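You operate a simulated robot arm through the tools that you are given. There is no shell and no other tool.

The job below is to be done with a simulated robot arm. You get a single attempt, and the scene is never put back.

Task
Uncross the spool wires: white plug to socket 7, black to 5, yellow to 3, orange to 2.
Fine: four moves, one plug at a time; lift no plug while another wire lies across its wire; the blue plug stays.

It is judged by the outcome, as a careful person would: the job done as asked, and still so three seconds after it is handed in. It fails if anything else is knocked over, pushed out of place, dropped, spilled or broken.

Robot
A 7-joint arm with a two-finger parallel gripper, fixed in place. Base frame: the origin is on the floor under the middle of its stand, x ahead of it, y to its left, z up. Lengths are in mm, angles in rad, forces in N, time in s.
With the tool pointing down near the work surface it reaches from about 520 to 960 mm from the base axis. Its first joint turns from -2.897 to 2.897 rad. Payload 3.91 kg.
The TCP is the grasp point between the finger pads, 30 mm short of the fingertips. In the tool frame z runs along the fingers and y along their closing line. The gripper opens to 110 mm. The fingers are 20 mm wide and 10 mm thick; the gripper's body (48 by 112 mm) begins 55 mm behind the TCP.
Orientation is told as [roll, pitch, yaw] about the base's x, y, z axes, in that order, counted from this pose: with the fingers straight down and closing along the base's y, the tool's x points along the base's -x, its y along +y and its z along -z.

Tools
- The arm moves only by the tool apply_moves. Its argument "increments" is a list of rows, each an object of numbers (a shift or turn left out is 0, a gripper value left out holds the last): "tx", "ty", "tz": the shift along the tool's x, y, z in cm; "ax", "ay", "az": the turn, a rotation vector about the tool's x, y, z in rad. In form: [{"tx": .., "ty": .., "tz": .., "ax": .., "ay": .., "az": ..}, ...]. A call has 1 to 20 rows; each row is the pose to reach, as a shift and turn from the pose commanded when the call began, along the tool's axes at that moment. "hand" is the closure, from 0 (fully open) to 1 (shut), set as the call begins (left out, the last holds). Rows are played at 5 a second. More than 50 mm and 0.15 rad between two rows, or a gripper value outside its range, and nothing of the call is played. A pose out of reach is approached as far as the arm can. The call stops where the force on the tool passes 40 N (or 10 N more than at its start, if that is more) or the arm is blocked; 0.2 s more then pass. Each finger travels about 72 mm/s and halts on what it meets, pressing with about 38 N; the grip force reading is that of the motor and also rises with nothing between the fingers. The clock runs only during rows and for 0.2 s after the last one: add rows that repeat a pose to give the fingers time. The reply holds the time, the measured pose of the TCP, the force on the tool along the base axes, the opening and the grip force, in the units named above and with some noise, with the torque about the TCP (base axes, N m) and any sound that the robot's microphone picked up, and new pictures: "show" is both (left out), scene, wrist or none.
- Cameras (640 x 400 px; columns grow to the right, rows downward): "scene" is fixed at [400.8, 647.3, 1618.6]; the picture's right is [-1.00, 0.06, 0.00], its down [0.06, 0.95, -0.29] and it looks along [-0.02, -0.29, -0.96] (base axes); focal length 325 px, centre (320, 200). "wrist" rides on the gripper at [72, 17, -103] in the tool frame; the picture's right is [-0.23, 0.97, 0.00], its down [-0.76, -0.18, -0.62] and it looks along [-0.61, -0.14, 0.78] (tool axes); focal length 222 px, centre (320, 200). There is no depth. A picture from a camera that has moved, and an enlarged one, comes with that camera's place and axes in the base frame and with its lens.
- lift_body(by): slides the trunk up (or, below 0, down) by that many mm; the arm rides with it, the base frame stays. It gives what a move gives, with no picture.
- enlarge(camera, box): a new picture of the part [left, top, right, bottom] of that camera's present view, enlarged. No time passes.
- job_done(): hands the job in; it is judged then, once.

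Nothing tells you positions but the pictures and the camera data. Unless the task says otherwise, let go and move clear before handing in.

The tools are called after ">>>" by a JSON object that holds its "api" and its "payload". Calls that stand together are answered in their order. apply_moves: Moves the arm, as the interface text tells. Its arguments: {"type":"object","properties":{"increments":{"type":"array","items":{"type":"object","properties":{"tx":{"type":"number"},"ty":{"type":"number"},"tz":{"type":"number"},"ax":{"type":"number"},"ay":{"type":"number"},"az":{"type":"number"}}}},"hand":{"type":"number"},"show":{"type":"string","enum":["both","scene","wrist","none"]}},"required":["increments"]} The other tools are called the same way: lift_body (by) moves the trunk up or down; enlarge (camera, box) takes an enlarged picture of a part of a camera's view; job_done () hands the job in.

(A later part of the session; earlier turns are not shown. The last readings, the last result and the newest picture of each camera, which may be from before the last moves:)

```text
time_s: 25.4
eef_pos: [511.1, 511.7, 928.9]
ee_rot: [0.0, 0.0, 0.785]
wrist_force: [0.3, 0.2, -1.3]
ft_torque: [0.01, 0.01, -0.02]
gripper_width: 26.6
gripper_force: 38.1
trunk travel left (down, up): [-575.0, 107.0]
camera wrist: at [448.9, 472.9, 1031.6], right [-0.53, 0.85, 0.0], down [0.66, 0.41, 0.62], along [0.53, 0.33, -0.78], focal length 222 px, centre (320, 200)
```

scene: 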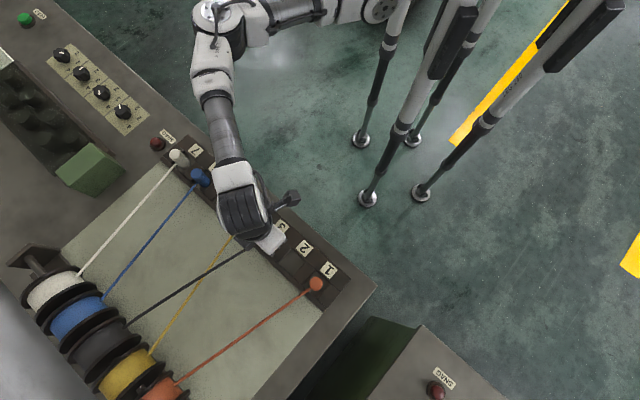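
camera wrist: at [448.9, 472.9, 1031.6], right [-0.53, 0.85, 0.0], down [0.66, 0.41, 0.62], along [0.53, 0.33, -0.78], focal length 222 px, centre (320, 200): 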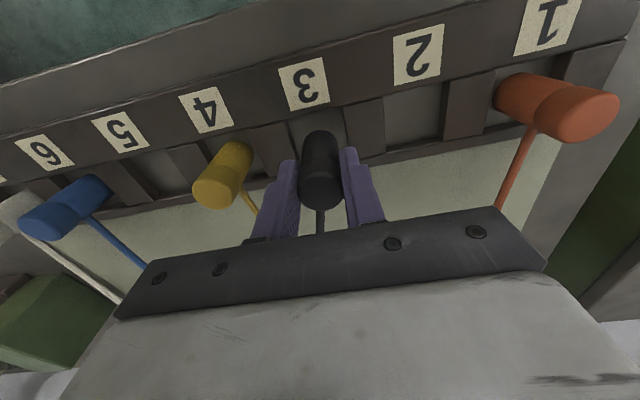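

Black is held and clear. I'll lift above the yellow plug, carry it back two pitches to above 5, and compare with the stored socket 5 view.

>>> {"api": "apply_moves", "payload": {"increments": [{"tz": -1.5}, {"tz": -3}, {"tz": -4.5}, {"tz": -6}, {"tz": -7.2}, {"tz": -7.2}, {"tx": -0.02, "ty": -2, "tz": -7.2}, {"tx": -0.04, "ty": -4, "tz": -7.2}, {"tx": -0.05, "ty": -6, "tz": -7.2}, {"tx": -0.07, "ty": -8, "tz": -7.2}, {"tx": -0.08, "ty": -10, "tz": -7.2}, {"tx": -0.1, "ty": -12, "tz": -7.2}, {"tx": -0.11, "ty": -14, "tz": -7.2}, {"tx": -0.12, "ty": -15, "tz": -7.2}, {"tx": -0.12, "ty": -15, "tz": -7.2}, {"tx": -0.12, "ty": -15, "tz": -7.2}], "hand": 1.0}}

>>> {"api": "enlarge", "payload": {"camera": "wrist", "box": [240, 30, 400, 130]}}

```text
time_s: 28.8
eef_pos: [617.9, 404.2, 1001.3]
ee_rot: [-0.002, 0.001, 0.786]
wrist_force: [0.2, 0.3, -0.7]
ft_torque: [0.03, 0.0, 0.01]
gripper_width: 26.8
gripper_force: 38.0
trunk travel left (down, up): [-575.0, 107.0]
camera wrist: at [555.8, 365.4, 1103.5], right [-0.53, 0.85, 0.0], down [0.66, 0.41, 0.62], along [0.53, 0.33, -0.78], focal length 222 px, centre (320, 200)
```

scene: 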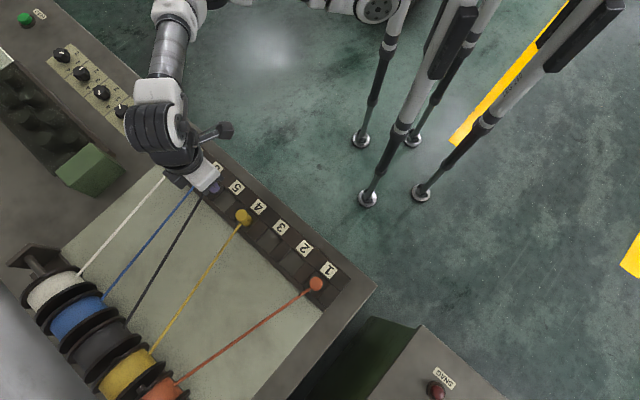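
wrist: 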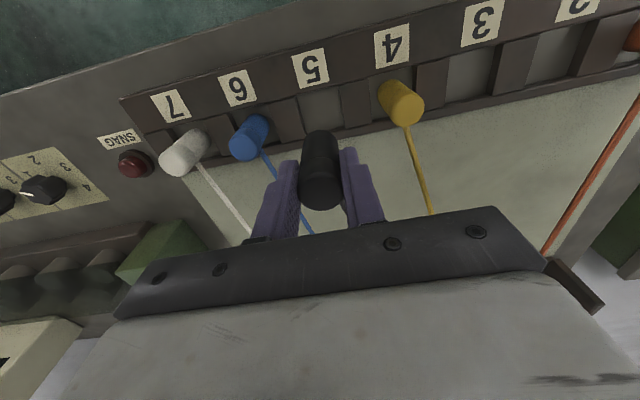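

```text
4.00 times, centred on (320, 80) of wrist
camera zoom: at [555.8, 365.4, 1103.5], right [-0.53, 0.85, 0.0], down [0.66, 0.41, 0.62], along [0.53, 0.33, -0.78], focal length 888 px, centre (320, 680)
```

zoom: 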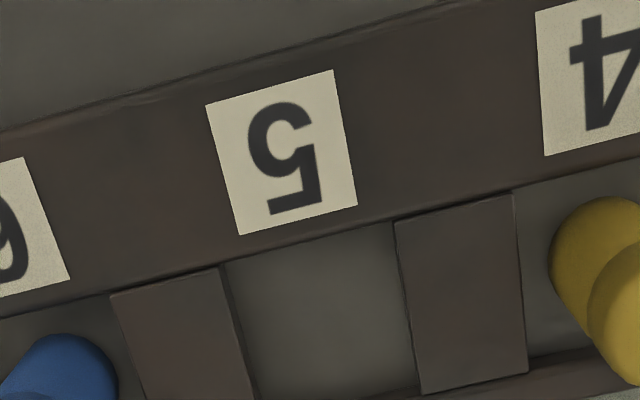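

It sits about 1.2 mm too far toward 6, so I'll correct that and lower to just above recess 5.

>>> {"api": "apply_moves", "payload": {"increments": [{"ty": 0.12, "tz": 1}, {"ty": 0.12, "tz": 2.5}, {"ty": 0.12, "tz": 4}, {"ty": 0.12, "tz": 5.5}, {"ty": 0.12, "tz": 6.8}, {"ty": 0.12, "tz": 6.8}, {"ty": 0.12, "tz": 6.8}], "hand": 1.0, "show": "both"}}

>>> {"api": "enlarge", "payload": {"camera": "wrist", "box": [240, 60, 400, 160]}}

```text
time_s: 30.4
eef_pos: [618.4, 405.6, 933.0]
ee_rot: [0.001, 0.0, 0.785]
wrist_force: [-0.5, 0.3, -0.4]
ft_torque: [-0.02, 0.0, -0.01]
gripper_width: 26.3
gripper_force: 38.1
trunk travel left (down, up): [-575.0, 107.0]
camera wrist: at [554.7, 366.4, 1035.7], right [-0.53, 0.85, 0.0], down [0.66, 0.41, 0.62], along [0.53, 0.33, -0.78], focal length 222 px, centre (320, 200)
```

scene: 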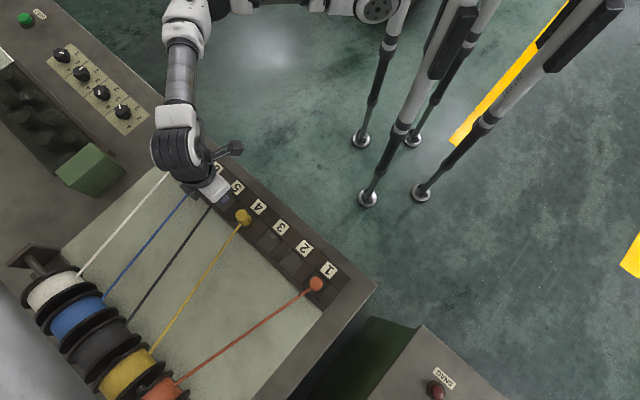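
wrist: 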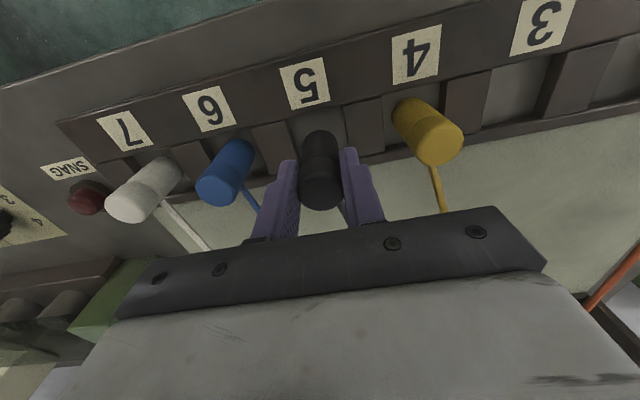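

```text
4.00 times, centred on (320, 110) of wrist
camera zoom: at [554.7, 366.4, 1035.7], right [-0.53, 0.85, 0.0], down [0.66, 0.41, 0.62], along [0.53, 0.33, -0.78], focal length 888 px, centre (320, 560)
```

zoom: 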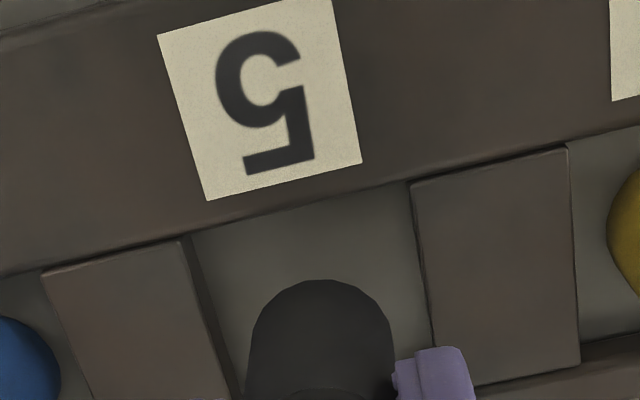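

Same alignment as the successful white seating. I'll lower into recess 5, then check.

>>> {"api": "apply_moves", "payload": {"increments": [{"tz": 0.5}, {"tz": 1.0}, {"tz": 1.5}, {"tz": 2.0}, {"tz": 2.4}, {"tz": 2.4}, {"tz": 2.4}], "hand": 1.0, "show": "wrist"}}

>>> {"api": "enlarge", "payload": {"camera": "wrist", "box": [200, 90, 440, 240]}}

```text
time_s: 32.0
eef_pos: [616.6, 406.1, 909.9]
ee_rot: [0.001, 0.0, 0.786]
wrist_force: [0.0, -0.9, 2.5]
ft_torque: [-0.01, -0.06, -0.01]
gripper_width: 26.6
gripper_force: 38.0
trunk travel left (down, up): [-575.0, 107.0]
camera wrist: at [554.2, 366.9, 1011.8], right [-0.53, 0.85, 0.0], down [0.66, 0.41, 0.62], along [0.53, 0.33, -0.78], focal length 222 px, centre (320, 200)
```

wrist: 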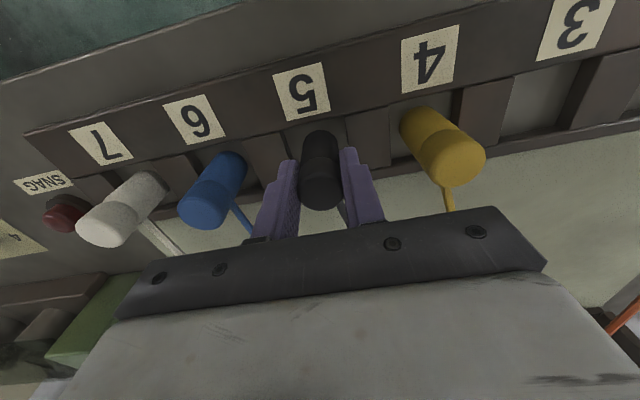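

```text
2.67 times, centred on (320, 165) of wrist
camera zoom: at [554.2, 366.9, 1011.8], right [-0.53, 0.85, 0.0], down [0.66, 0.41, 0.62], along [0.53, 0.33, -0.78], focal length 592 px, centre (320, 293)
```

zoom: 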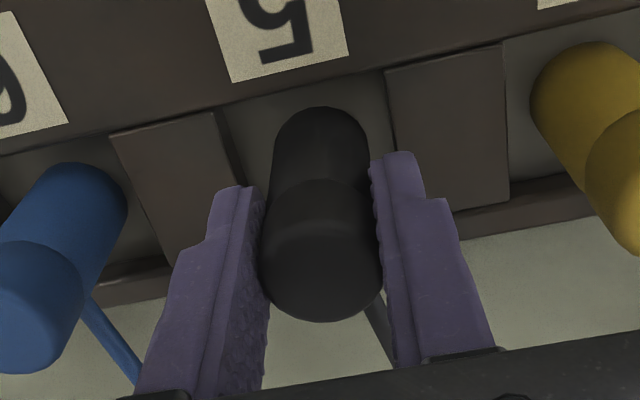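

Black has touched the recess floor lightly and sits about 1 mm toward 4. I'll centre it, then release.

>>> {"api": "apply_moves", "payload": {"increments": [{"ty": -0.05, "tz": -0.05}, {"ty": -0.1, "tz": -0.05}, {"ty": -0.1, "tz": 0}, {"ty": -0.1, "tz": 0}], "hand": 1.0, "show": "none"}}

>>> {"api": "apply_moves", "payload": {"increments": [{"tz": 0}, {"tz": 0}, {"tz": 0}, {"tz": 0}], "hand": 0.4, "show": "both"}}

>>> {"api": "enlarge", "payload": {"camera": "wrist", "box": [200, 90, 440, 240]}}

```text
time_s: 33.0
eef_pos: [617.5, 405.7, 908.5]
ee_rot: [0.0, -0.001, 0.787]
wrist_force: [-1.2, 0.3, 2.9]
ft_torque: [-0.02, 0.09, -0.03]
gripper_width: 26.5
gripper_force: 38.5
trunk travel left (down, up): [-575.0, 107.0]
```

```text
time_s: 34.0
eef_pos: [618.6, 405.6, 908.6]
ee_rot: [0.0, -0.001, 0.785]
wrist_force: [-0.4, 0.1, 0.1]
ft_torque: [0.0, 0.02, -0.02]
gripper_width: 66.2
gripper_force: 0.0
trunk travel left (down, up): [-575.0, 107.0]
camera wrist: at [555.2, 366.4, 1011.5], right [-0.53, 0.85, 0.0], down [0.66, 0.41, 0.62], along [0.53, 0.33, -0.78], focal length 222 px, centre (320, 200)
```

scene: 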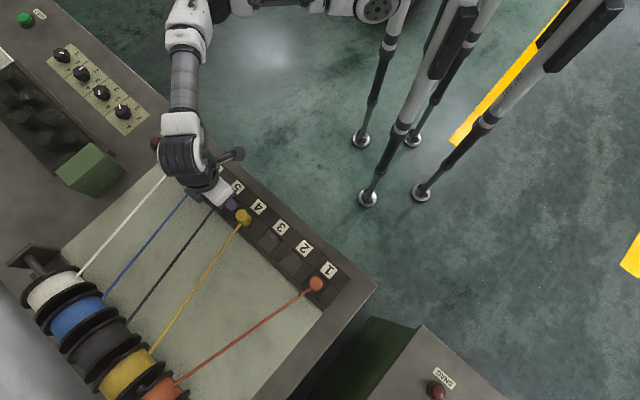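
wrist: 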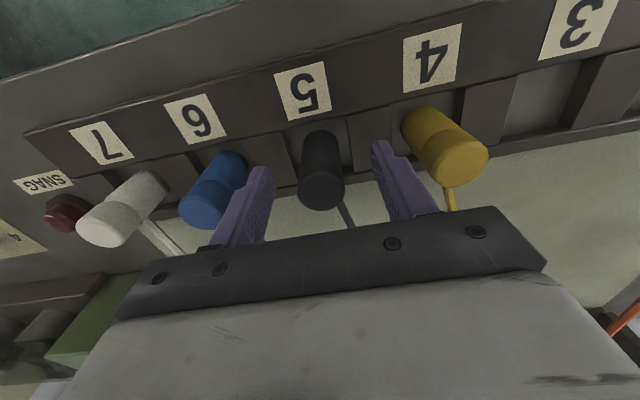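

```text
2.67 times, centred on (320, 165) of wrist
camera zoom: at [555.2, 366.4, 1011.5], right [-0.53, 0.85, 0.0], down [0.66, 0.41, 0.62], along [0.53, 0.33, -0.78], focal length 592 px, centre (320, 293)
```

zoom: 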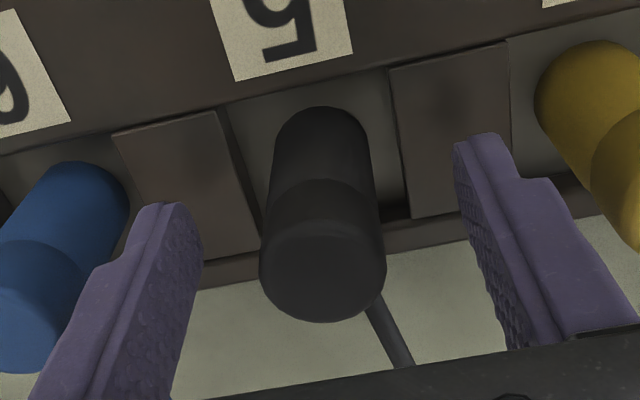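

Black is seated in 5. Next is yellow in 4: I'll rise, shift one pitch, and check before going down.

>>> {"api": "apply_moves", "payload": {"increments": [{"tz": -1}, {"tz": -3}, {"tz": -6}, {"tz": -9.2}, {"ty": 2, "tz": -9.2}, {"ty": 4, "tx": 0.03, "tz": -9.2}, {"ty": 6, "tx": 0.05, "tz": -9.2}, {"ty": 7.5, "tx": 0.06, "tz": -9.2}, {"ty": 7.5, "tx": 0.06, "tz": -9.2}, {"ty": 7.5, "tx": 0.06, "tz": -9.2}], "hand": 0.35}}

>>> {"api": "enlarge", "payload": {"camera": "wrist", "box": [240, 30, 400, 130]}}

>>> {"api": "enlarge", "payload": {"camera": "scene", "box": [40, 130, 340, 400]}}

```text
time_s: 36.2
eef_pos: [563.5, 459.2, 1000.7]
ee_rot: [0.0, 0.001, 0.786]
wrist_force: [0.1, -0.2, 0.0]
ft_torque: [0.0, 0.01, 0.01]
gripper_width: 71.3
gripper_force: 0.0
trunk travel left (down, up): [-575.0, 107.0]
camera wrist: at [501.1, 420.3, 1103.3], right [-0.53, 0.85, 0.0], down [0.66, 0.41, 0.62], along [0.53, 0.33, -0.78], focal length 222 px, centre (320, 200)
```

scene: 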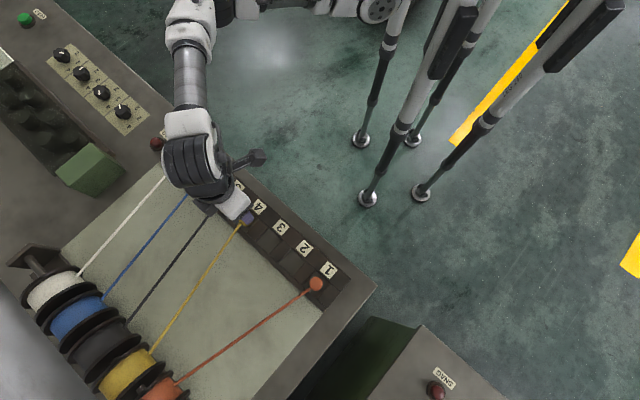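
wrist: 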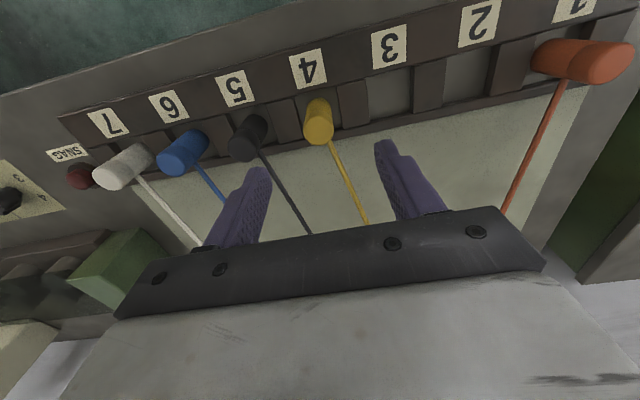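

```text
4.00 times, centred on (320, 80) of wrist
camera zoom: at [501.1, 420.3, 1103.3], right [-0.53, 0.85, 0.0], down [0.66, 0.41, 0.62], along [0.53, 0.33, -0.78], focal length 888 px, centre (320, 680)
```

zoom: 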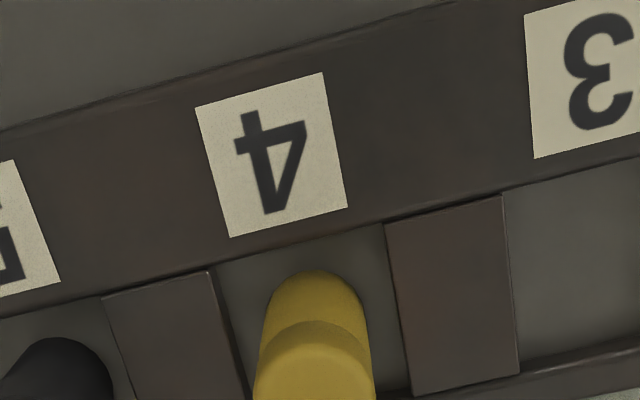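

```text
1.48 times, centred on (190, 265) of scene
camera zoom: at [400.8, 647.3, 1618.6], right [-1.0, 0.06, 0.0], down [0.06, 0.95, -0.29], along [-0.02, -0.29, -0.96], focal length 481 px, centre (513, 104)
```

zoom: 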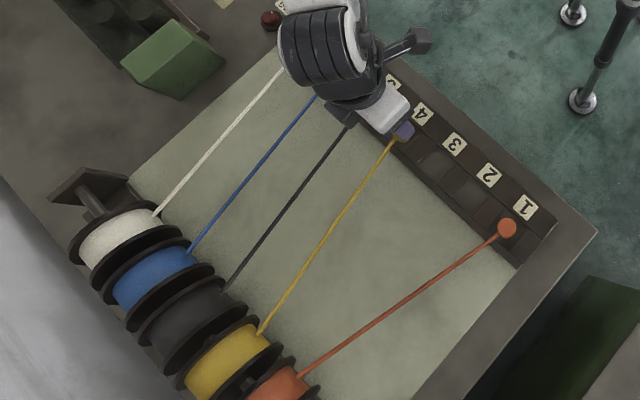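

No wire lies across yellow's now. Applying a ~1 mm correction and lowering to plug-top level.

>>> {"api": "apply_moves", "payload": {"increments": [{"tx": -0.05, "ty": -0.11, "tz": 1.5}, {"tx": -0.05, "ty": -0.11, "tz": 3}, {"tx": -0.05, "ty": -0.11, "tz": 4.5}, {"tx": -0.05, "ty": -0.11, "tz": 5.5}, {"tx": -0.05, "ty": -0.11, "tz": 5.5}], "hand": 0.35, "show": "wrist"}}

>>> {"api": "enlarge", "payload": {"camera": "wrist", "box": [200, 90, 440, 240]}}

```text
time_s: 37.4
eef_pos: [565.1, 458.1, 945.5]
ee_rot: [0.001, 0.0, 0.787]
wrist_force: [0.7, 0.0, 0.5]
ft_torque: [-0.03, 0.0, 0.01]
gripper_width: 71.9
gripper_force: 0.1
trunk travel left (down, up): [-575.0, 107.0]
camera wrist: at [502.6, 418.5, 1048.0], right [-0.53, 0.85, 0.0], down [0.66, 0.41, 0.62], along [0.53, 0.33, -0.78], focal length 222 px, centre (320, 200)
```

wrist: 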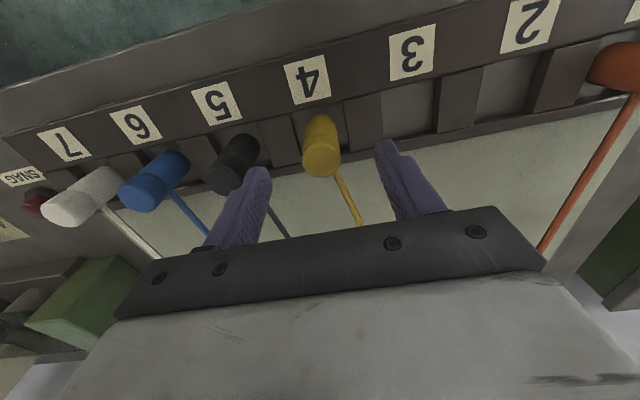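

```text
2.67 times, centred on (320, 165) of wrist
camera zoom: at [502.6, 418.5, 1048.0], right [-0.53, 0.85, 0.0], down [0.66, 0.41, 0.62], along [0.53, 0.33, -0.78], focal length 592 px, centre (320, 293)
```

zoom: 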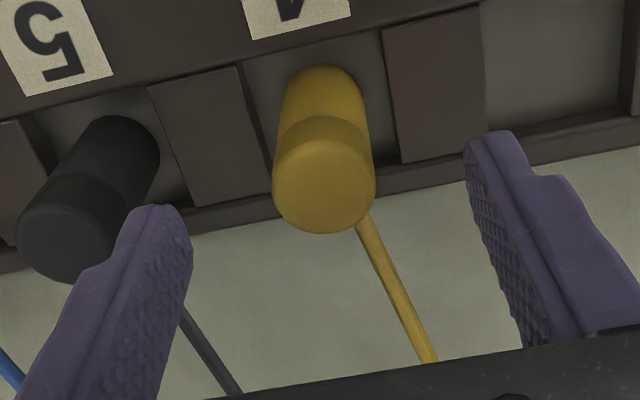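

Yellow is about 1.5 mm toward 3 from the finger centre. I'll correct that, go down 37 mm and look before closing.

>>> {"api": "apply_moves", "payload": {"increments": [{"ty": 0.15, "tz": 1}, {"ty": 0.15, "tz": 2}, {"ty": 0.15, "tz": 3}, {"ty": 0.15, "tz": 3.7}, {"ty": 0.15, "tz": 3.7}], "hand": 0.35, "show": "wrist"}}

>>> {"api": "enlarge", "payload": {"camera": "wrist", "box": [200, 90, 440, 240]}}

```text
time_s: 38.6
eef_pos: [564.0, 460.4, 909.0]
ee_rot: [0.001, 0.0, 0.785]
wrist_force: [0.6, 0.4, -0.7]
ft_torque: [0.05, 0.02, -0.03]
gripper_width: 71.5
gripper_force: 0.0
trunk travel left (down, up): [-575.0, 107.0]
camera wrist: at [501.8, 420.4, 1011.7], right [-0.53, 0.85, 0.0], down [0.66, 0.41, 0.62], along [0.53, 0.33, -0.78], focal length 222 px, centre (320, 200)
```

wrist: 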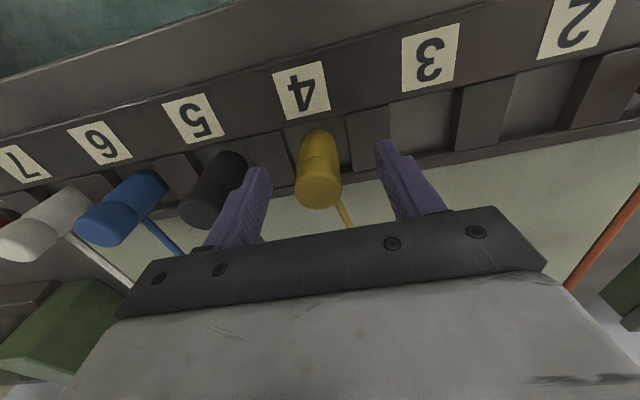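

```text
2.67 times, centred on (320, 165) of wrist
camera zoom: at [501.8, 420.4, 1011.7], right [-0.53, 0.85, 0.0], down [0.66, 0.41, 0.62], along [0.53, 0.33, -0.78], focal length 592 px, centre (320, 293)
```

zoom: 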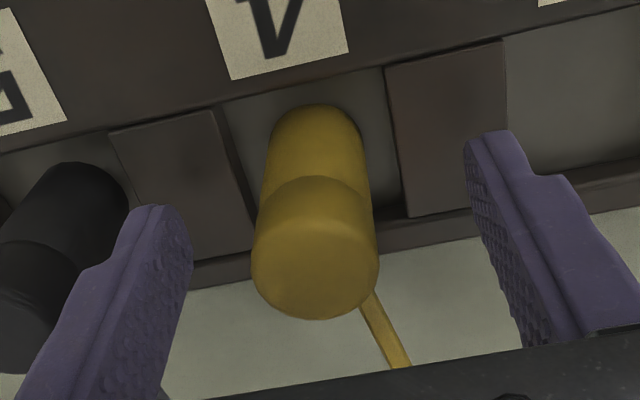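

It overshot by about 1 mm. I'll nudge back, close, and lift slightly.

>>> {"api": "apply_moves", "payload": {"increments": [{"ty": -0.1}, {"ty": -0.1}], "hand": 0.35, "show": "none"}}

>>> {"api": "apply_moves", "payload": {"increments": [{"tz": 0}, {"tz": 0}, {"tz": 0}, {"tz": 0}, {"tz": 0}], "hand": 1.0, "show": "wrist"}}

>>> {"api": "enlarge", "payload": {"camera": "wrist", "box": [200, 90, 440, 240]}}

```text
time_s: 39.2
eef_pos: [565.0, 459.3, 908.9]
ee_rot: [0.0, -0.001, 0.785]
wrist_force: [0.0, 0.5, 1.1]
ft_torque: [0.05, -0.01, -0.01]
gripper_width: 71.3
gripper_force: 0.1
trunk travel left (down, up): [-575.0, 107.0]
```

```text
time_s: 40.4
eef_pos: [564.8, 459.4, 907.9]
ee_rot: [-0.001, 0.001, 0.785]
wrist_force: [0.9, -0.3, -0.5]
ft_torque: [0.02, -0.02, 0.01]
gripper_width: 26.7
gripper_force: 37.4
trunk travel left (down, up): [-575.0, 107.0]
camera wrist: at [502.4, 419.6, 1011.8], right [-0.53, 0.85, 0.0], down [0.66, 0.41, 0.62], along [0.53, 0.33, -0.78], focal length 222 px, centre (320, 200)
```

wrist: 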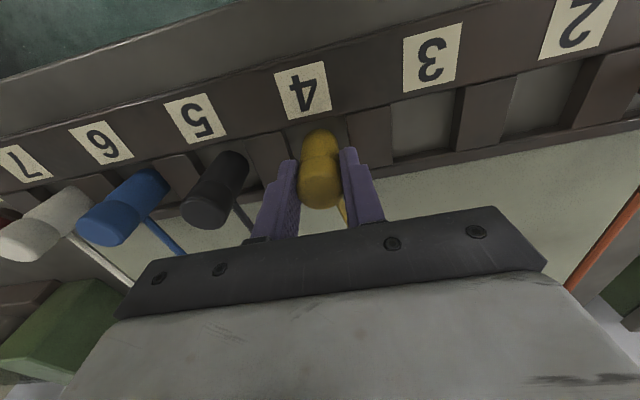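

```text
2.67 times, centred on (320, 165) of wrist
camera zoom: at [502.4, 419.6, 1011.8], right [-0.53, 0.85, 0.0], down [0.66, 0.41, 0.62], along [0.53, 0.33, -0.78], focal length 592 px, centre (320, 293)
```

zoom: 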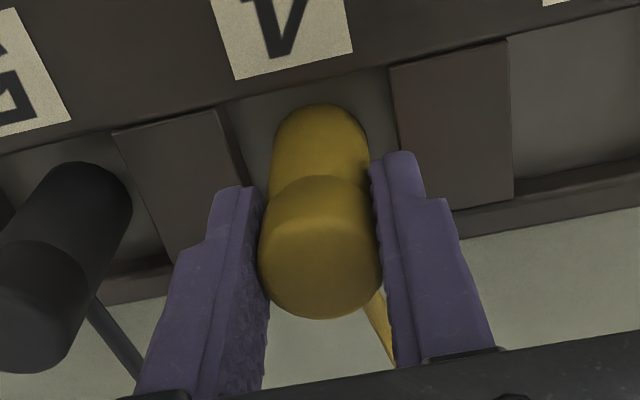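

Yellow is gripped and centred. I'll lift and carry it one pitch to above 3.

>>> {"api": "apply_moves", "payload": {"increments": [{"tz": -0.5}, {"tz": -1.0}, {"tz": -2}, {"tz": -3.5}, {"tz": -5}, {"tz": -6.5}, {"tz": -8}, {"tz": -9.2}, {"tz": -9.2}], "hand": 1.0, "show": "wrist"}}

>>> {"api": "enlarge", "payload": {"camera": "wrist", "box": [240, 30, 400, 130]}}

>>> {"api": "apply_moves", "payload": {"increments": [{"ty": 1.5, "tx": 0.01}, {"ty": 3, "tx": 0.02}, {"ty": 4.5, "tx": 0.03}, {"ty": 6, "tx": 0.04}, {"ty": 7.5, "tx": 0.04}, {"ty": 7.5, "tx": 0.04}, {"ty": 7.5, "tx": 0.04}], "hand": 1.0, "show": "both"}}

>>> {"api": "enlarge", "payload": {"camera": "wrist", "box": [240, 30, 400, 130]}}

```text
time_s: 42.4
eef_pos: [564.5, 458.7, 1000.6]
ee_rot: [0.001, -0.001, 0.786]
wrist_force: [-1.0, -0.2, -1.9]
ft_torque: [0.0, -0.01, -0.01]
gripper_width: 26.7
gripper_force: 38.3
trunk travel left (down, up): [-575.0, 107.0]
camera wrist: at [502.5, 419.4, 1104.3], right [-0.53, 0.85, 0.0], down [0.66, 0.41, 0.62], along [0.53, 0.33, -0.78], focal length 222 px, centre (320, 200)
```

wrist: 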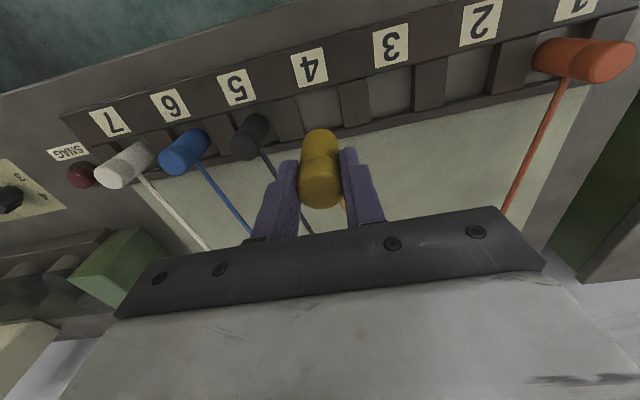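

```text
4.00 times, centred on (320, 80) of wrist
camera zoom: at [502.5, 419.4, 1104.3], right [-0.53, 0.85, 0.0], down [0.66, 0.41, 0.62], along [0.53, 0.33, -0.78], focal length 888 px, centre (320, 680)
```

zoom: 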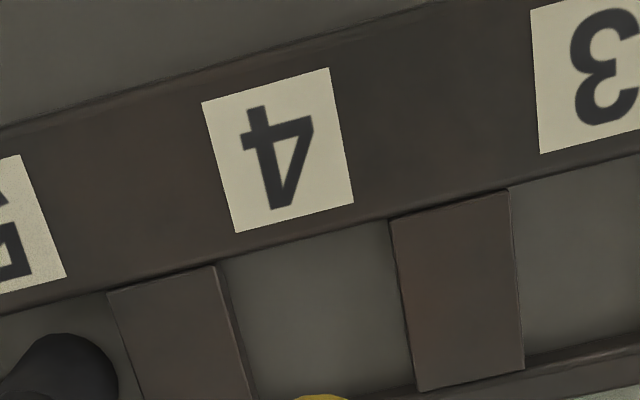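

```text
time_s: 44.0
eef_pos: [510.9, 512.0, 1000.0]
ee_rot: [0.0, -0.001, 0.786]
wrist_force: [-0.3, -0.4, -1.6]
ft_torque: [0.04, 0.01, 0.0]
gripper_width: 26.5
gripper_force: 37.5
trunk travel left (down, up): [-575.0, 107.0]
camera wrist: at [448.7, 471.9, 1103.4], right [-0.53, 0.85, 0.0], down [0.66, 0.41, 0.62], along [0.53, 0.33, -0.78], focal length 222 px, centre (320, 200)
```

scene: 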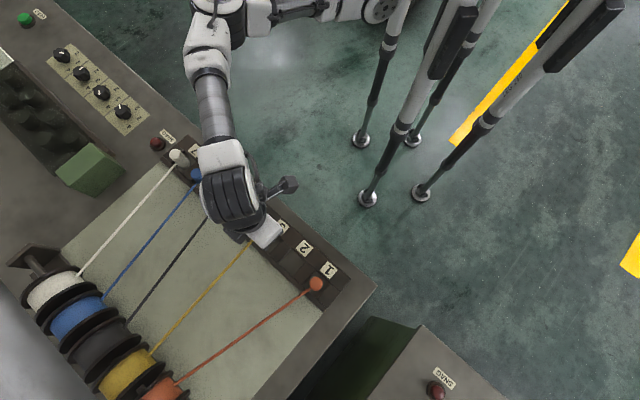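
wrist: 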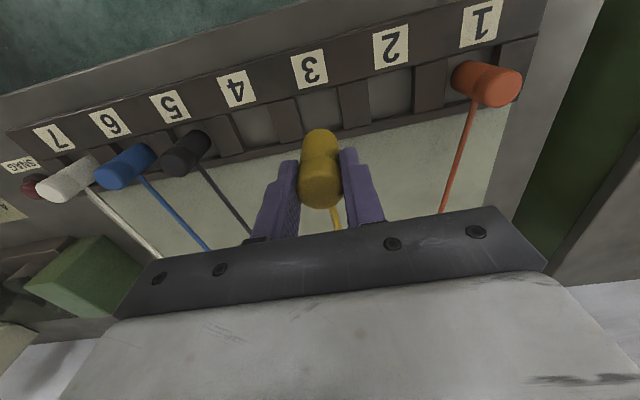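

```text
4.00 times, centred on (320, 80) of wrist
camera zoom: at [448.7, 471.9, 1103.4], right [-0.53, 0.85, 0.0], down [0.66, 0.41, 0.62], along [0.53, 0.33, -0.78], focal length 888 px, centre (320, 680)
```

zoom: 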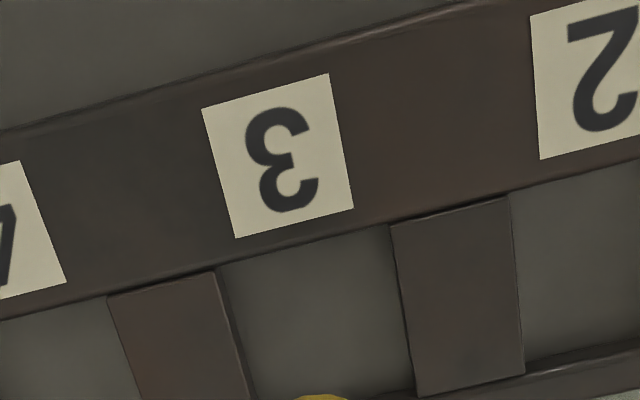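

It needs a 1 mm shift outward, otherwise it's aligned. Lowering to just above recess 3.

>>> {"api": "apply_moves", "payload": {"increments": [{"tx": -0.1, "tz": 1}, {"tx": -0.1, "tz": 2.5}, {"tx": -0.1, "tz": 4}, {"tx": -0.1, "tz": 5.5}, {"tx": -0.1, "tz": 6.8}, {"tx": -0.1, "tz": 6.8}, {"tx": -0.1, "tz": 6.8}], "hand": 1.0, "show": "wrist"}}

>>> {"api": "enlarge", "payload": {"camera": "wrist", "box": [240, 60, 400, 160]}}

```text
time_s: 45.6
eef_pos: [511.9, 511.3, 933.1]
ee_rot: [0.001, -0.001, 0.786]
wrist_force: [0.3, -0.1, -0.3]
ft_torque: [0.01, -0.02, 0.0]
gripper_width: 26.8
gripper_force: 37.9
trunk travel left (down, up): [-575.0, 107.0]
camera wrist: at [449.7, 472.4, 1035.1], right [-0.53, 0.85, 0.0], down [0.66, 0.41, 0.62], along [0.53, 0.33, -0.78], focal length 222 px, centre (320, 200)
```

wrist: 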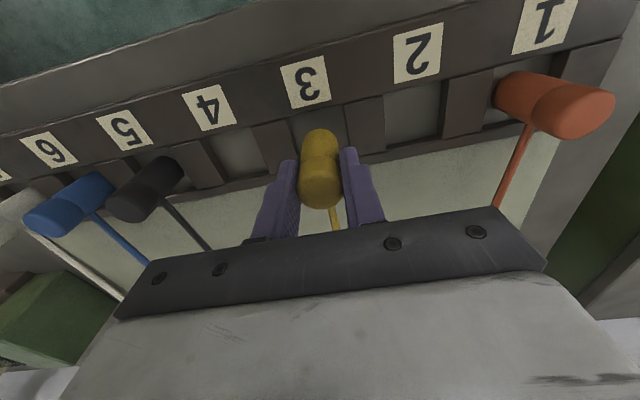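

```text
4.00 times, centred on (320, 110) of wrist
camera zoom: at [449.7, 472.4, 1035.1], right [-0.53, 0.85, 0.0], down [0.66, 0.41, 0.62], along [0.53, 0.33, -0.78], focal length 888 px, centre (320, 560)
```

zoom: 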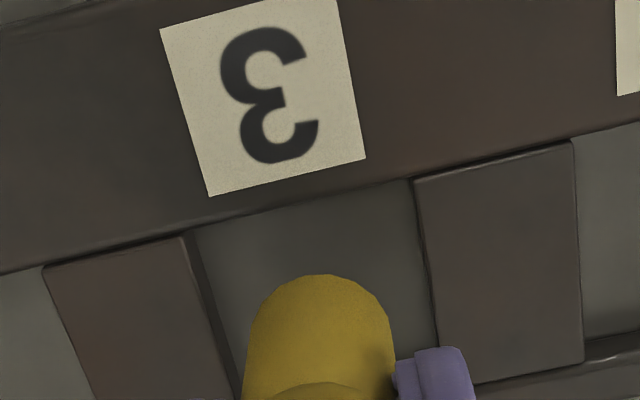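

It matches the earlier seatings. Lowering into recess 3.

>>> {"api": "apply_moves", "payload": {"increments": [{"tz": 0.5}, {"tz": 1.0}, {"tz": 1.5}, {"tz": 2.0}, {"tz": 2.4}, {"tz": 2.4}, {"tz": 2.4}], "hand": 1.0, "show": "wrist"}}

>>> {"api": "enlarge", "payload": {"camera": "wrist", "box": [200, 90, 440, 240]}}

```text
time_s: 47.2
eef_pos: [513.4, 512.0, 909.0]
ee_rot: [0.001, 0.0, 0.784]
wrist_force: [-0.4, -0.1, 1.9]
ft_torque: [0.03, -0.01, 0.01]
gripper_width: 26.3
gripper_force: 38.4
trunk travel left (down, up): [-575.0, 107.0]
camera wrist: at [449.7, 472.4, 1011.8], right [-0.53, 0.85, 0.0], down [0.66, 0.41, 0.62], along [0.53, 0.33, -0.78], focal length 222 px, centre (320, 200)
```

wrist: 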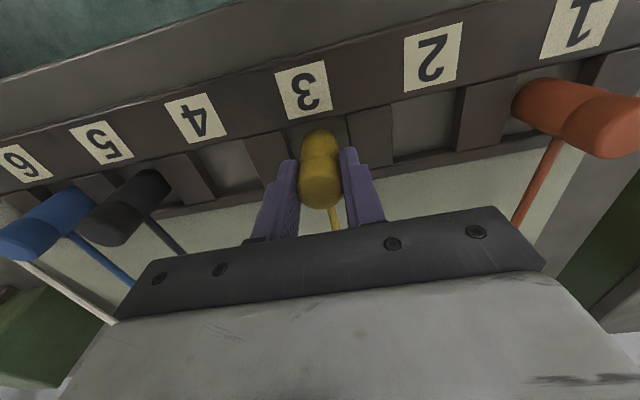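

```text
2.67 times, centred on (320, 165) of wrist
camera zoom: at [449.7, 472.4, 1011.8], right [-0.53, 0.85, 0.0], down [0.66, 0.41, 0.62], along [0.53, 0.33, -0.78], focal length 592 px, centre (320, 293)
```

zoom: 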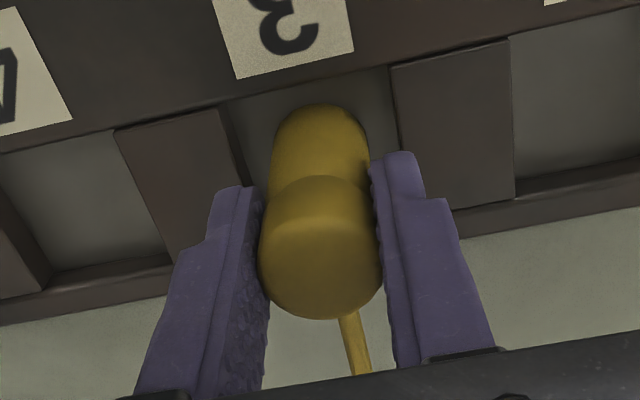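

Yellow rests on the floor of 3, in the same position as before. I'll open, rise, and move two pitches to orange in 1.

>>> {"api": "apply_moves", "payload": {"increments": [{"tz": 0}, {"tz": 0}, {"tz": 0}, {"tz": 0}], "hand": 0.4, "show": "wrist"}}

>>> {"api": "apply_moves", "payload": {"increments": [{"tz": -1}, {"tz": -3}, {"tz": -6}, {"tz": -9.2}, {"ty": 2, "tz": -9.2}, {"ty": 5, "tx": 0.03, "tz": -9.2}, {"ty": 8, "tx": 0.05, "tz": -9.2}, {"ty": 11, "tx": 0.06, "tz": -9.2}, {"ty": 13.5, "tx": 0.08, "tz": -9.2}, {"ty": 15.0, "tx": 0.08, "tz": -9.2}, {"ty": 15.0, "tx": 0.08, "tz": -9.2}, {"ty": 15.0, "tx": 0.08, "tz": -9.2}], "hand": 0.35, "show": "both"}}

>>> {"api": "enlarge", "payload": {"camera": "wrist", "box": [240, 30, 400, 130]}}

```text
time_s: 48.2
eef_pos: [512.9, 511.1, 908.8]
ee_rot: [0.0, 0.0, 0.786]
wrist_force: [0.8, 0.0, -0.1]
ft_torque: [0.01, 0.0, 0.03]
gripper_width: 66.1
gripper_force: 0.0
trunk travel left (down, up): [-575.0, 107.0]
camera wrist: at [449.8, 472.4, 1011.7], right [-0.53, 0.85, 0.0], down [0.66, 0.41, 0.62], along [0.53, 0.33, -0.78], focal length 222 px, centre (320, 200)
```

wrist: 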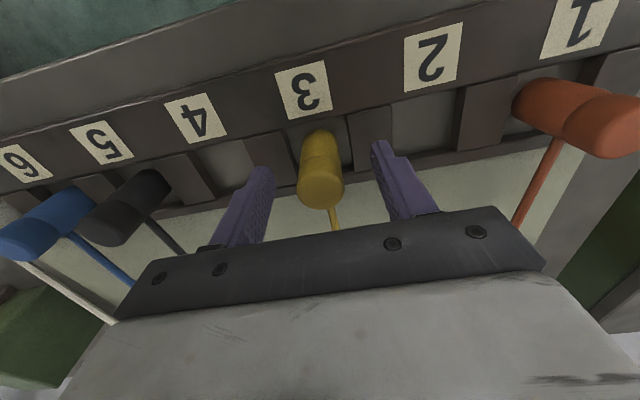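

```text
time_s: 50.8
eef_pos: [405.7, 617.1, 1001.6]
ee_rot: [-0.001, 0.002, 0.785]
wrist_force: [0.1, -0.1, 0.5]
ft_torque: [-0.04, -0.01, -0.02]
gripper_width: 71.4
gripper_force: 0.0
trunk travel left (down, up): [-575.0, 107.0]
camera wrist: at [343.2, 577.9, 1103.9], right [-0.53, 0.85, 0.0], down [0.66, 0.41, 0.62], along [0.53, 0.33, -0.78], focal length 222 px, centre (320, 200)
```

scene: 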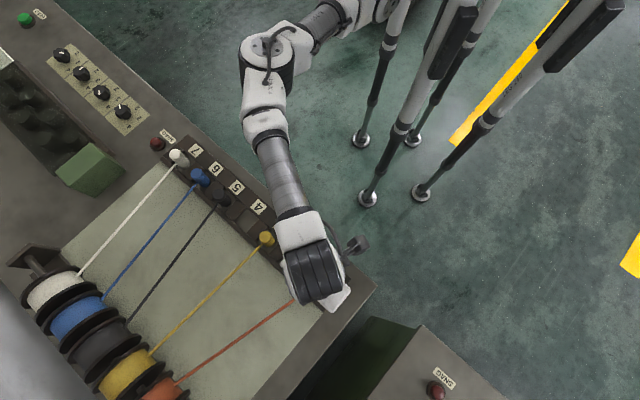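
wrist: 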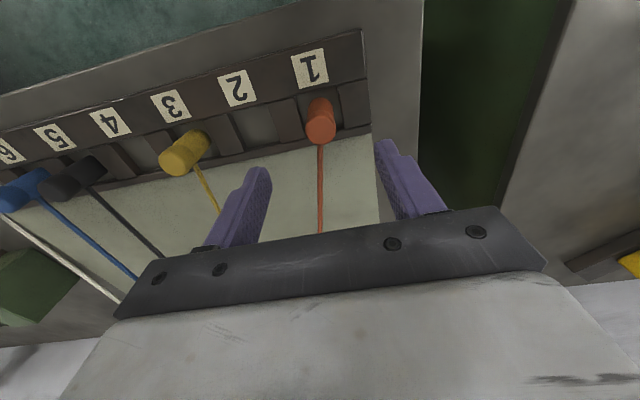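

```text
4.00 times, centred on (320, 80) of wrist
camera zoom: at [343.2, 577.9, 1103.9], right [-0.53, 0.85, 0.0], down [0.66, 0.41, 0.62], along [0.53, 0.33, -0.78], focal length 888 px, centre (320, 680)
```

zoom: 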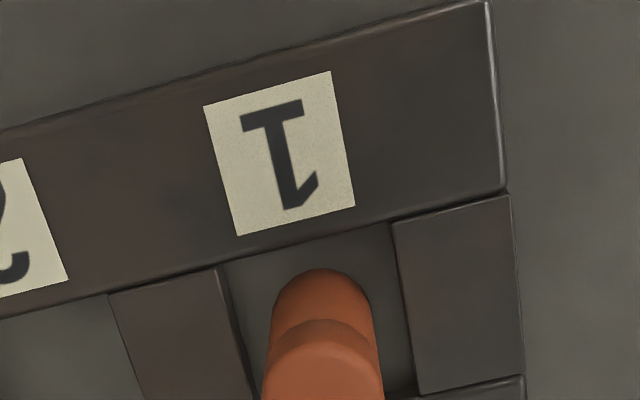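

The alignment over orange in 1 is within 1 mm. Lowering to plug-top level and checking.

>>> {"api": "apply_moves", "payload": {"increments": [{"ty": 0.05, "tz": 1.5}, {"ty": 0.05, "tz": 3}, {"ty": 0.05, "tz": 4.5}, {"ty": 0.05, "tz": 5.5}, {"ty": 0.05, "tz": 5.5}, {"ty": 0.05, "tz": 5.5}], "hand": 0.35, "show": "wrist"}}

>>> {"api": "enlarge", "payload": {"camera": "wrist", "box": [200, 90, 440, 240]}}

```text
time_s: 52.2
eef_pos: [406.5, 617.8, 946.2]
ee_rot: [0.0, -0.001, 0.786]
wrist_force: [-0.5, -0.1, 0.7]
ft_torque: [0.0, 0.01, 0.0]
gripper_width: 71.6
gripper_force: 0.0
trunk travel left (down, up): [-575.0, 107.0]
camera wrist: at [344.2, 578.1, 1048.6], right [-0.53, 0.85, 0.0], down [0.66, 0.41, 0.62], along [0.53, 0.33, -0.78], focal length 222 px, centre (320, 200)
```

wrist: 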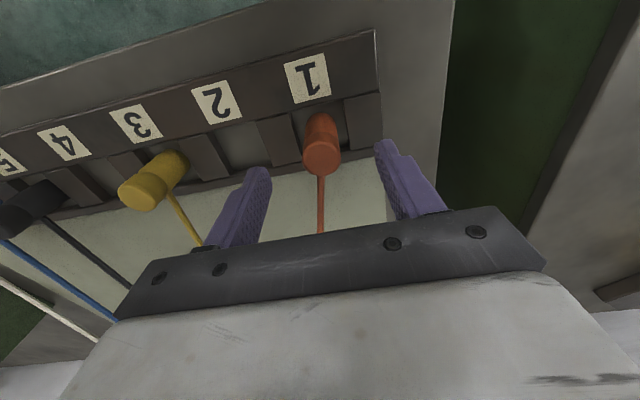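

```text
2.67 times, centred on (320, 165) of wrist
camera zoom: at [344.2, 578.1, 1048.6], right [-0.53, 0.85, 0.0], down [0.66, 0.41, 0.62], along [0.53, 0.33, -0.78], focal length 592 px, centre (320, 293)
```

zoom: 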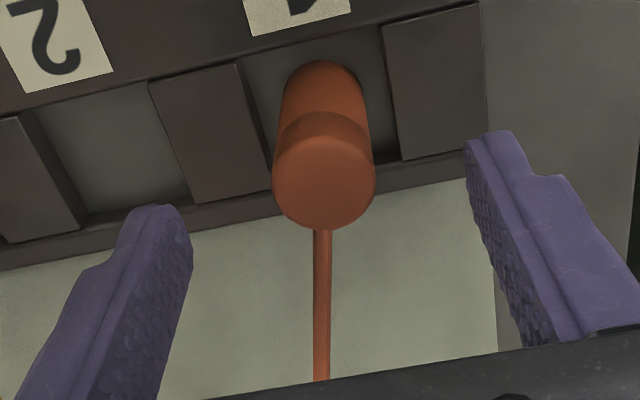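

Nearly centred. Going down 37 mm and re-checking.

>>> {"api": "apply_moves", "payload": {"increments": [{"ty": 0.05, "tz": 1}, {"ty": 0.05, "tz": 2}, {"ty": 0.05, "tz": 3}, {"ty": 0.05, "tz": 3.7}, {"ty": 0.05, "tz": 3.7}, {"ty": 0.05, "tz": 3.7}], "hand": 0.35, "show": "wrist"}}

>>> {"api": "enlarge", "payload": {"camera": "wrist", "box": [200, 90, 440, 240]}}

```text
time_s: 53.6
eef_pos: [406.0, 619.5, 909.4]
ee_rot: [0.0, 0.0, 0.785]
wrist_force: [-0.4, 0.0, 0.2]
ft_torque: [0.01, -0.01, 0.0]
gripper_width: 71.5
gripper_force: 0.1
trunk travel left (down, up): [-575.0, 107.0]
camera wrist: at [342.3, 579.7, 1011.5], right [-0.53, 0.85, 0.0], down [0.66, 0.41, 0.62], along [0.53, 0.33, -0.78], focal length 222 px, centre (320, 200)
```

wrist: 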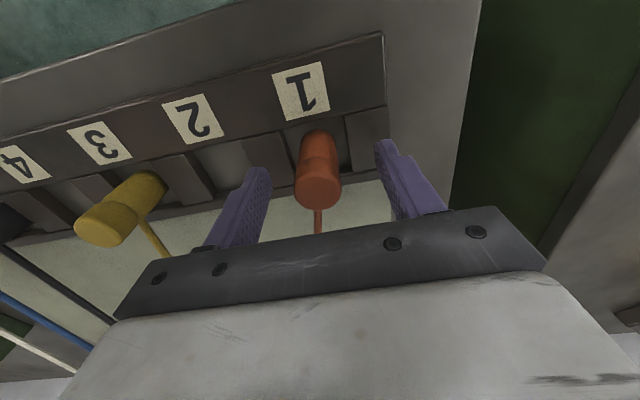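

```text
2.67 times, centred on (320, 165) of wrist
camera zoom: at [342.3, 579.7, 1011.5], right [-0.53, 0.85, 0.0], down [0.66, 0.41, 0.62], along [0.53, 0.33, -0.78], focal length 592 px, centre (320, 293)
```

zoom: 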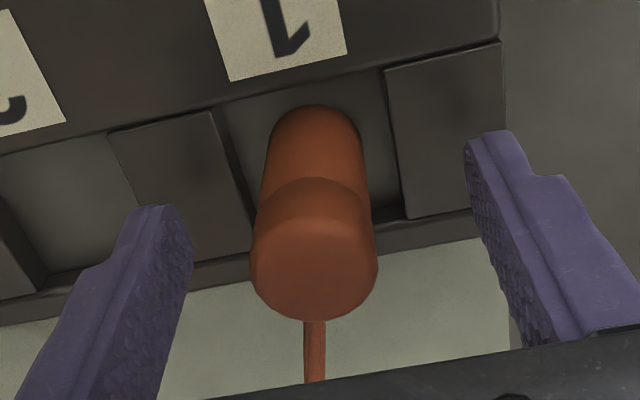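

It's off by 1.3 mm. I'll nudge back and close.

>>> {"api": "apply_moves", "payload": {"increments": [{"ty": -0.13}, {"ty": -0.13}], "hand": 0.35, "show": "none"}}

>>> {"api": "apply_moves", "payload": {"increments": [{"tz": 0}, {"tz": 0}, {"tz": 0}, {"tz": 0}, {"tz": 0}], "hand": 1.0, "show": "wrist"}}

>>> {"api": "enlarge", "payload": {"camera": "wrist", "box": [200, 90, 440, 240]}}

```text
time_s: 54.2
eef_pos: [405.5, 617.8, 908.5]
ee_rot: [0.0, -0.001, 0.787]
wrist_force: [0.2, 0.4, -0.4]
ft_torque: [0.03, -0.01, 0.01]
gripper_width: 71.4
gripper_force: 0.2
trunk travel left (down, up): [-575.0, 107.0]
```

```text
time_s: 55.4
eef_pos: [406.3, 619.9, 908.2]
ee_rot: [0.0, -0.002, 0.785]
wrist_force: [1.1, -0.2, 1.0]
ft_torque: [0.04, -0.06, -0.02]
gripper_width: 26.3
gripper_force: 38.2
trunk travel left (down, up): [-575.0, 107.0]
camera wrist: at [343.1, 578.6, 1011.4], right [-0.53, 0.85, 0.0], down [0.66, 0.41, 0.62], along [0.53, 0.33, -0.78], focal length 222 px, centre (320, 200)
```

wrist: 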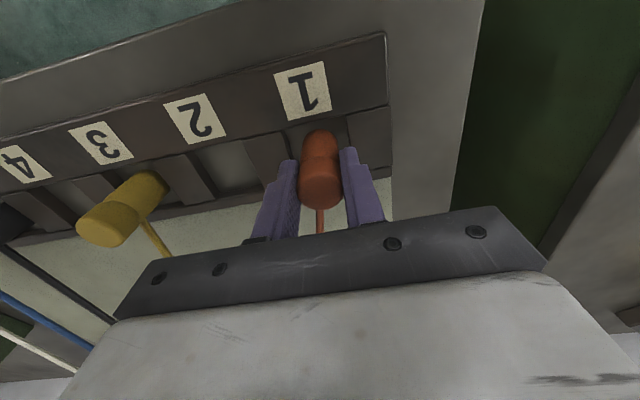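

```text
2.67 times, centred on (320, 165) of wrist
camera zoom: at [343.1, 578.6, 1011.4], right [-0.53, 0.85, 0.0], down [0.66, 0.41, 0.62], along [0.53, 0.33, -0.78], focal length 592 px, centre (320, 293)
```

zoom: 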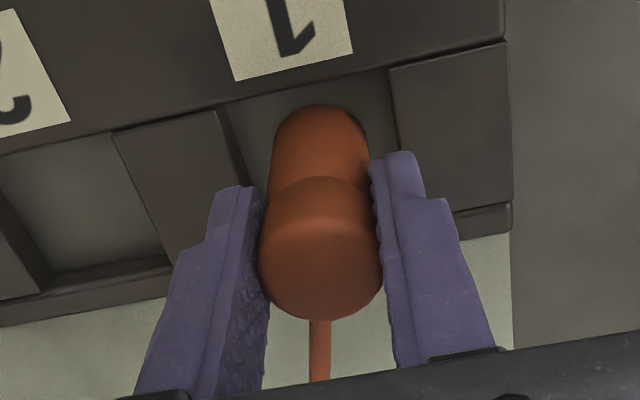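

Orange is gripped. I'll lift it, then carry it one pitch to above 2.

>>> {"api": "apply_moves", "payload": {"increments": [{"tz": -0.5}, {"tz": -1.0}, {"tz": -2}, {"tz": -3.5}, {"tz": -5}, {"tz": -6.5}, {"tz": -8}, {"tz": -9.2}, {"tz": -9.2}], "hand": 1.0, "show": "wrist"}}

>>> {"api": "enlarge", "payload": {"camera": "wrist", "box": [240, 30, 400, 130]}}

>>> {"api": "apply_moves", "payload": {"increments": [{"ty": -1.5, "tx": -0.01}, {"ty": -3, "tx": -0.02}, {"ty": -4.5, "tx": -0.03}, {"ty": -6, "tx": -0.04}, {"ty": -7.5, "tx": -0.04}, {"ty": -7.5, "tx": -0.04}, {"ty": -7.5, "tx": -0.04}], "hand": 1.0, "show": "both"}}

>>> {"api": "enlarge", "payload": {"camera": "wrist", "box": [240, 30, 400, 130]}}

```text
time_s: 57.4
eef_pos: [405.2, 616.6, 999.5]
ee_rot: [0.0, -0.001, 0.785]
wrist_force: [0.1, -0.8, -0.8]
ft_torque: [0.01, -0.01, 0.0]
gripper_width: 26.7
gripper_force: 37.9
trunk travel left (down, up): [-575.0, 107.0]
camera wrist: at [342.7, 577.4, 1102.7], right [-0.53, 0.85, 0.0], down [0.66, 0.41, 0.62], along [0.53, 0.33, -0.78], focal length 222 px, centre (320, 200)
```

wrist: 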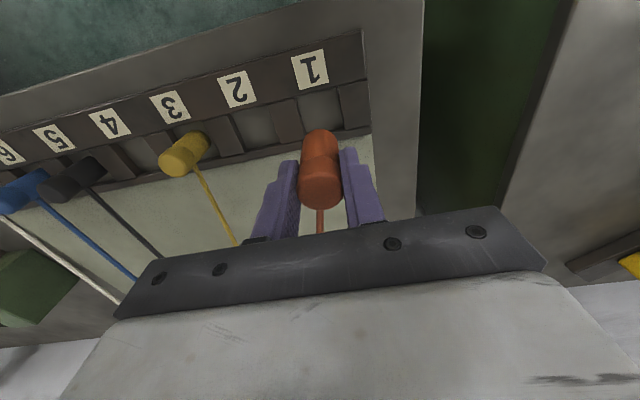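

```text
4.00 times, centred on (320, 80) of wrist
camera zoom: at [342.7, 577.4, 1102.7], right [-0.53, 0.85, 0.0], down [0.66, 0.41, 0.62], along [0.53, 0.33, -0.78], focal length 888 px, centre (320, 680)
```

zoom: 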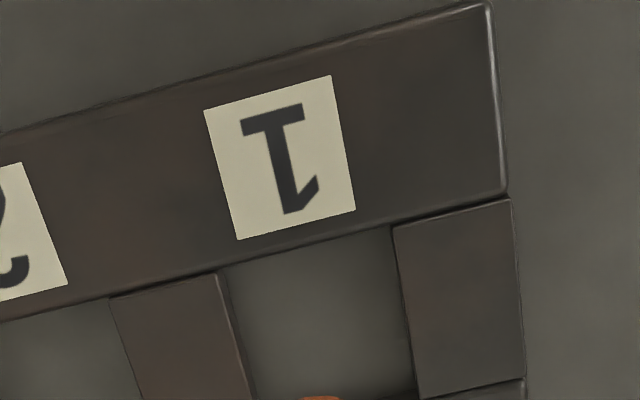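

```text
time_s: 59.0
eef_pos: [460.1, 565.2, 1000.9]
ee_rot: [-0.001, -0.001, 0.787]
wrist_force: [-0.4, -0.5, -0.7]
ft_torque: [0.0, -0.02, -0.01]
gripper_width: 26.7
gripper_force: 37.4
trunk travel left (down, up): [-575.0, 107.0]
camera wrist: at [397.1, 524.6, 1103.0], right [-0.53, 0.85, 0.0], down [0.66, 0.41, 0.62], along [0.53, 0.33, -0.78], focal length 222 px, centre (320, 200)
```

scene: 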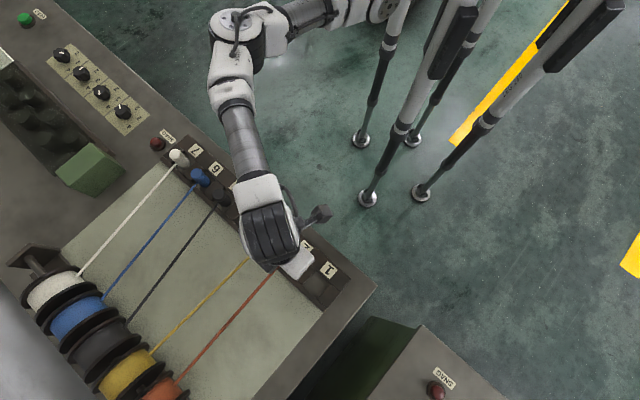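
wrist: 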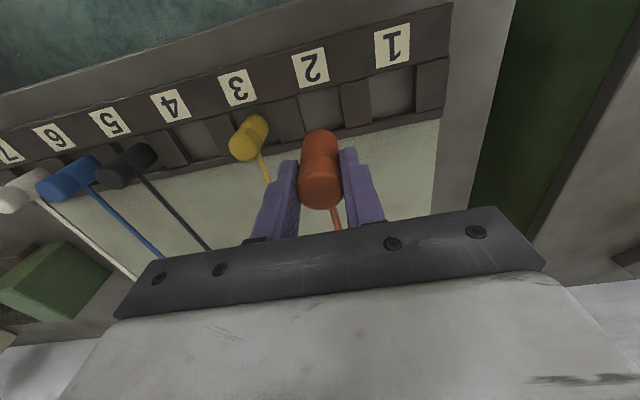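

```text
4.00 times, centred on (320, 80) of wrist
camera zoom: at [397.1, 524.6, 1103.0], right [-0.53, 0.85, 0.0], down [0.66, 0.41, 0.62], along [0.53, 0.33, -0.78], focal length 888 px, centre (320, 680)
```

zoom: 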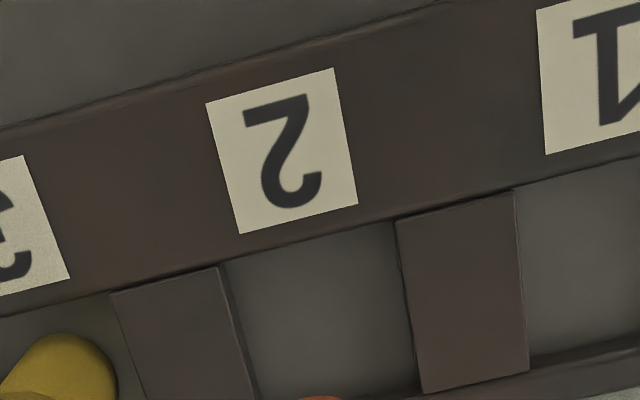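

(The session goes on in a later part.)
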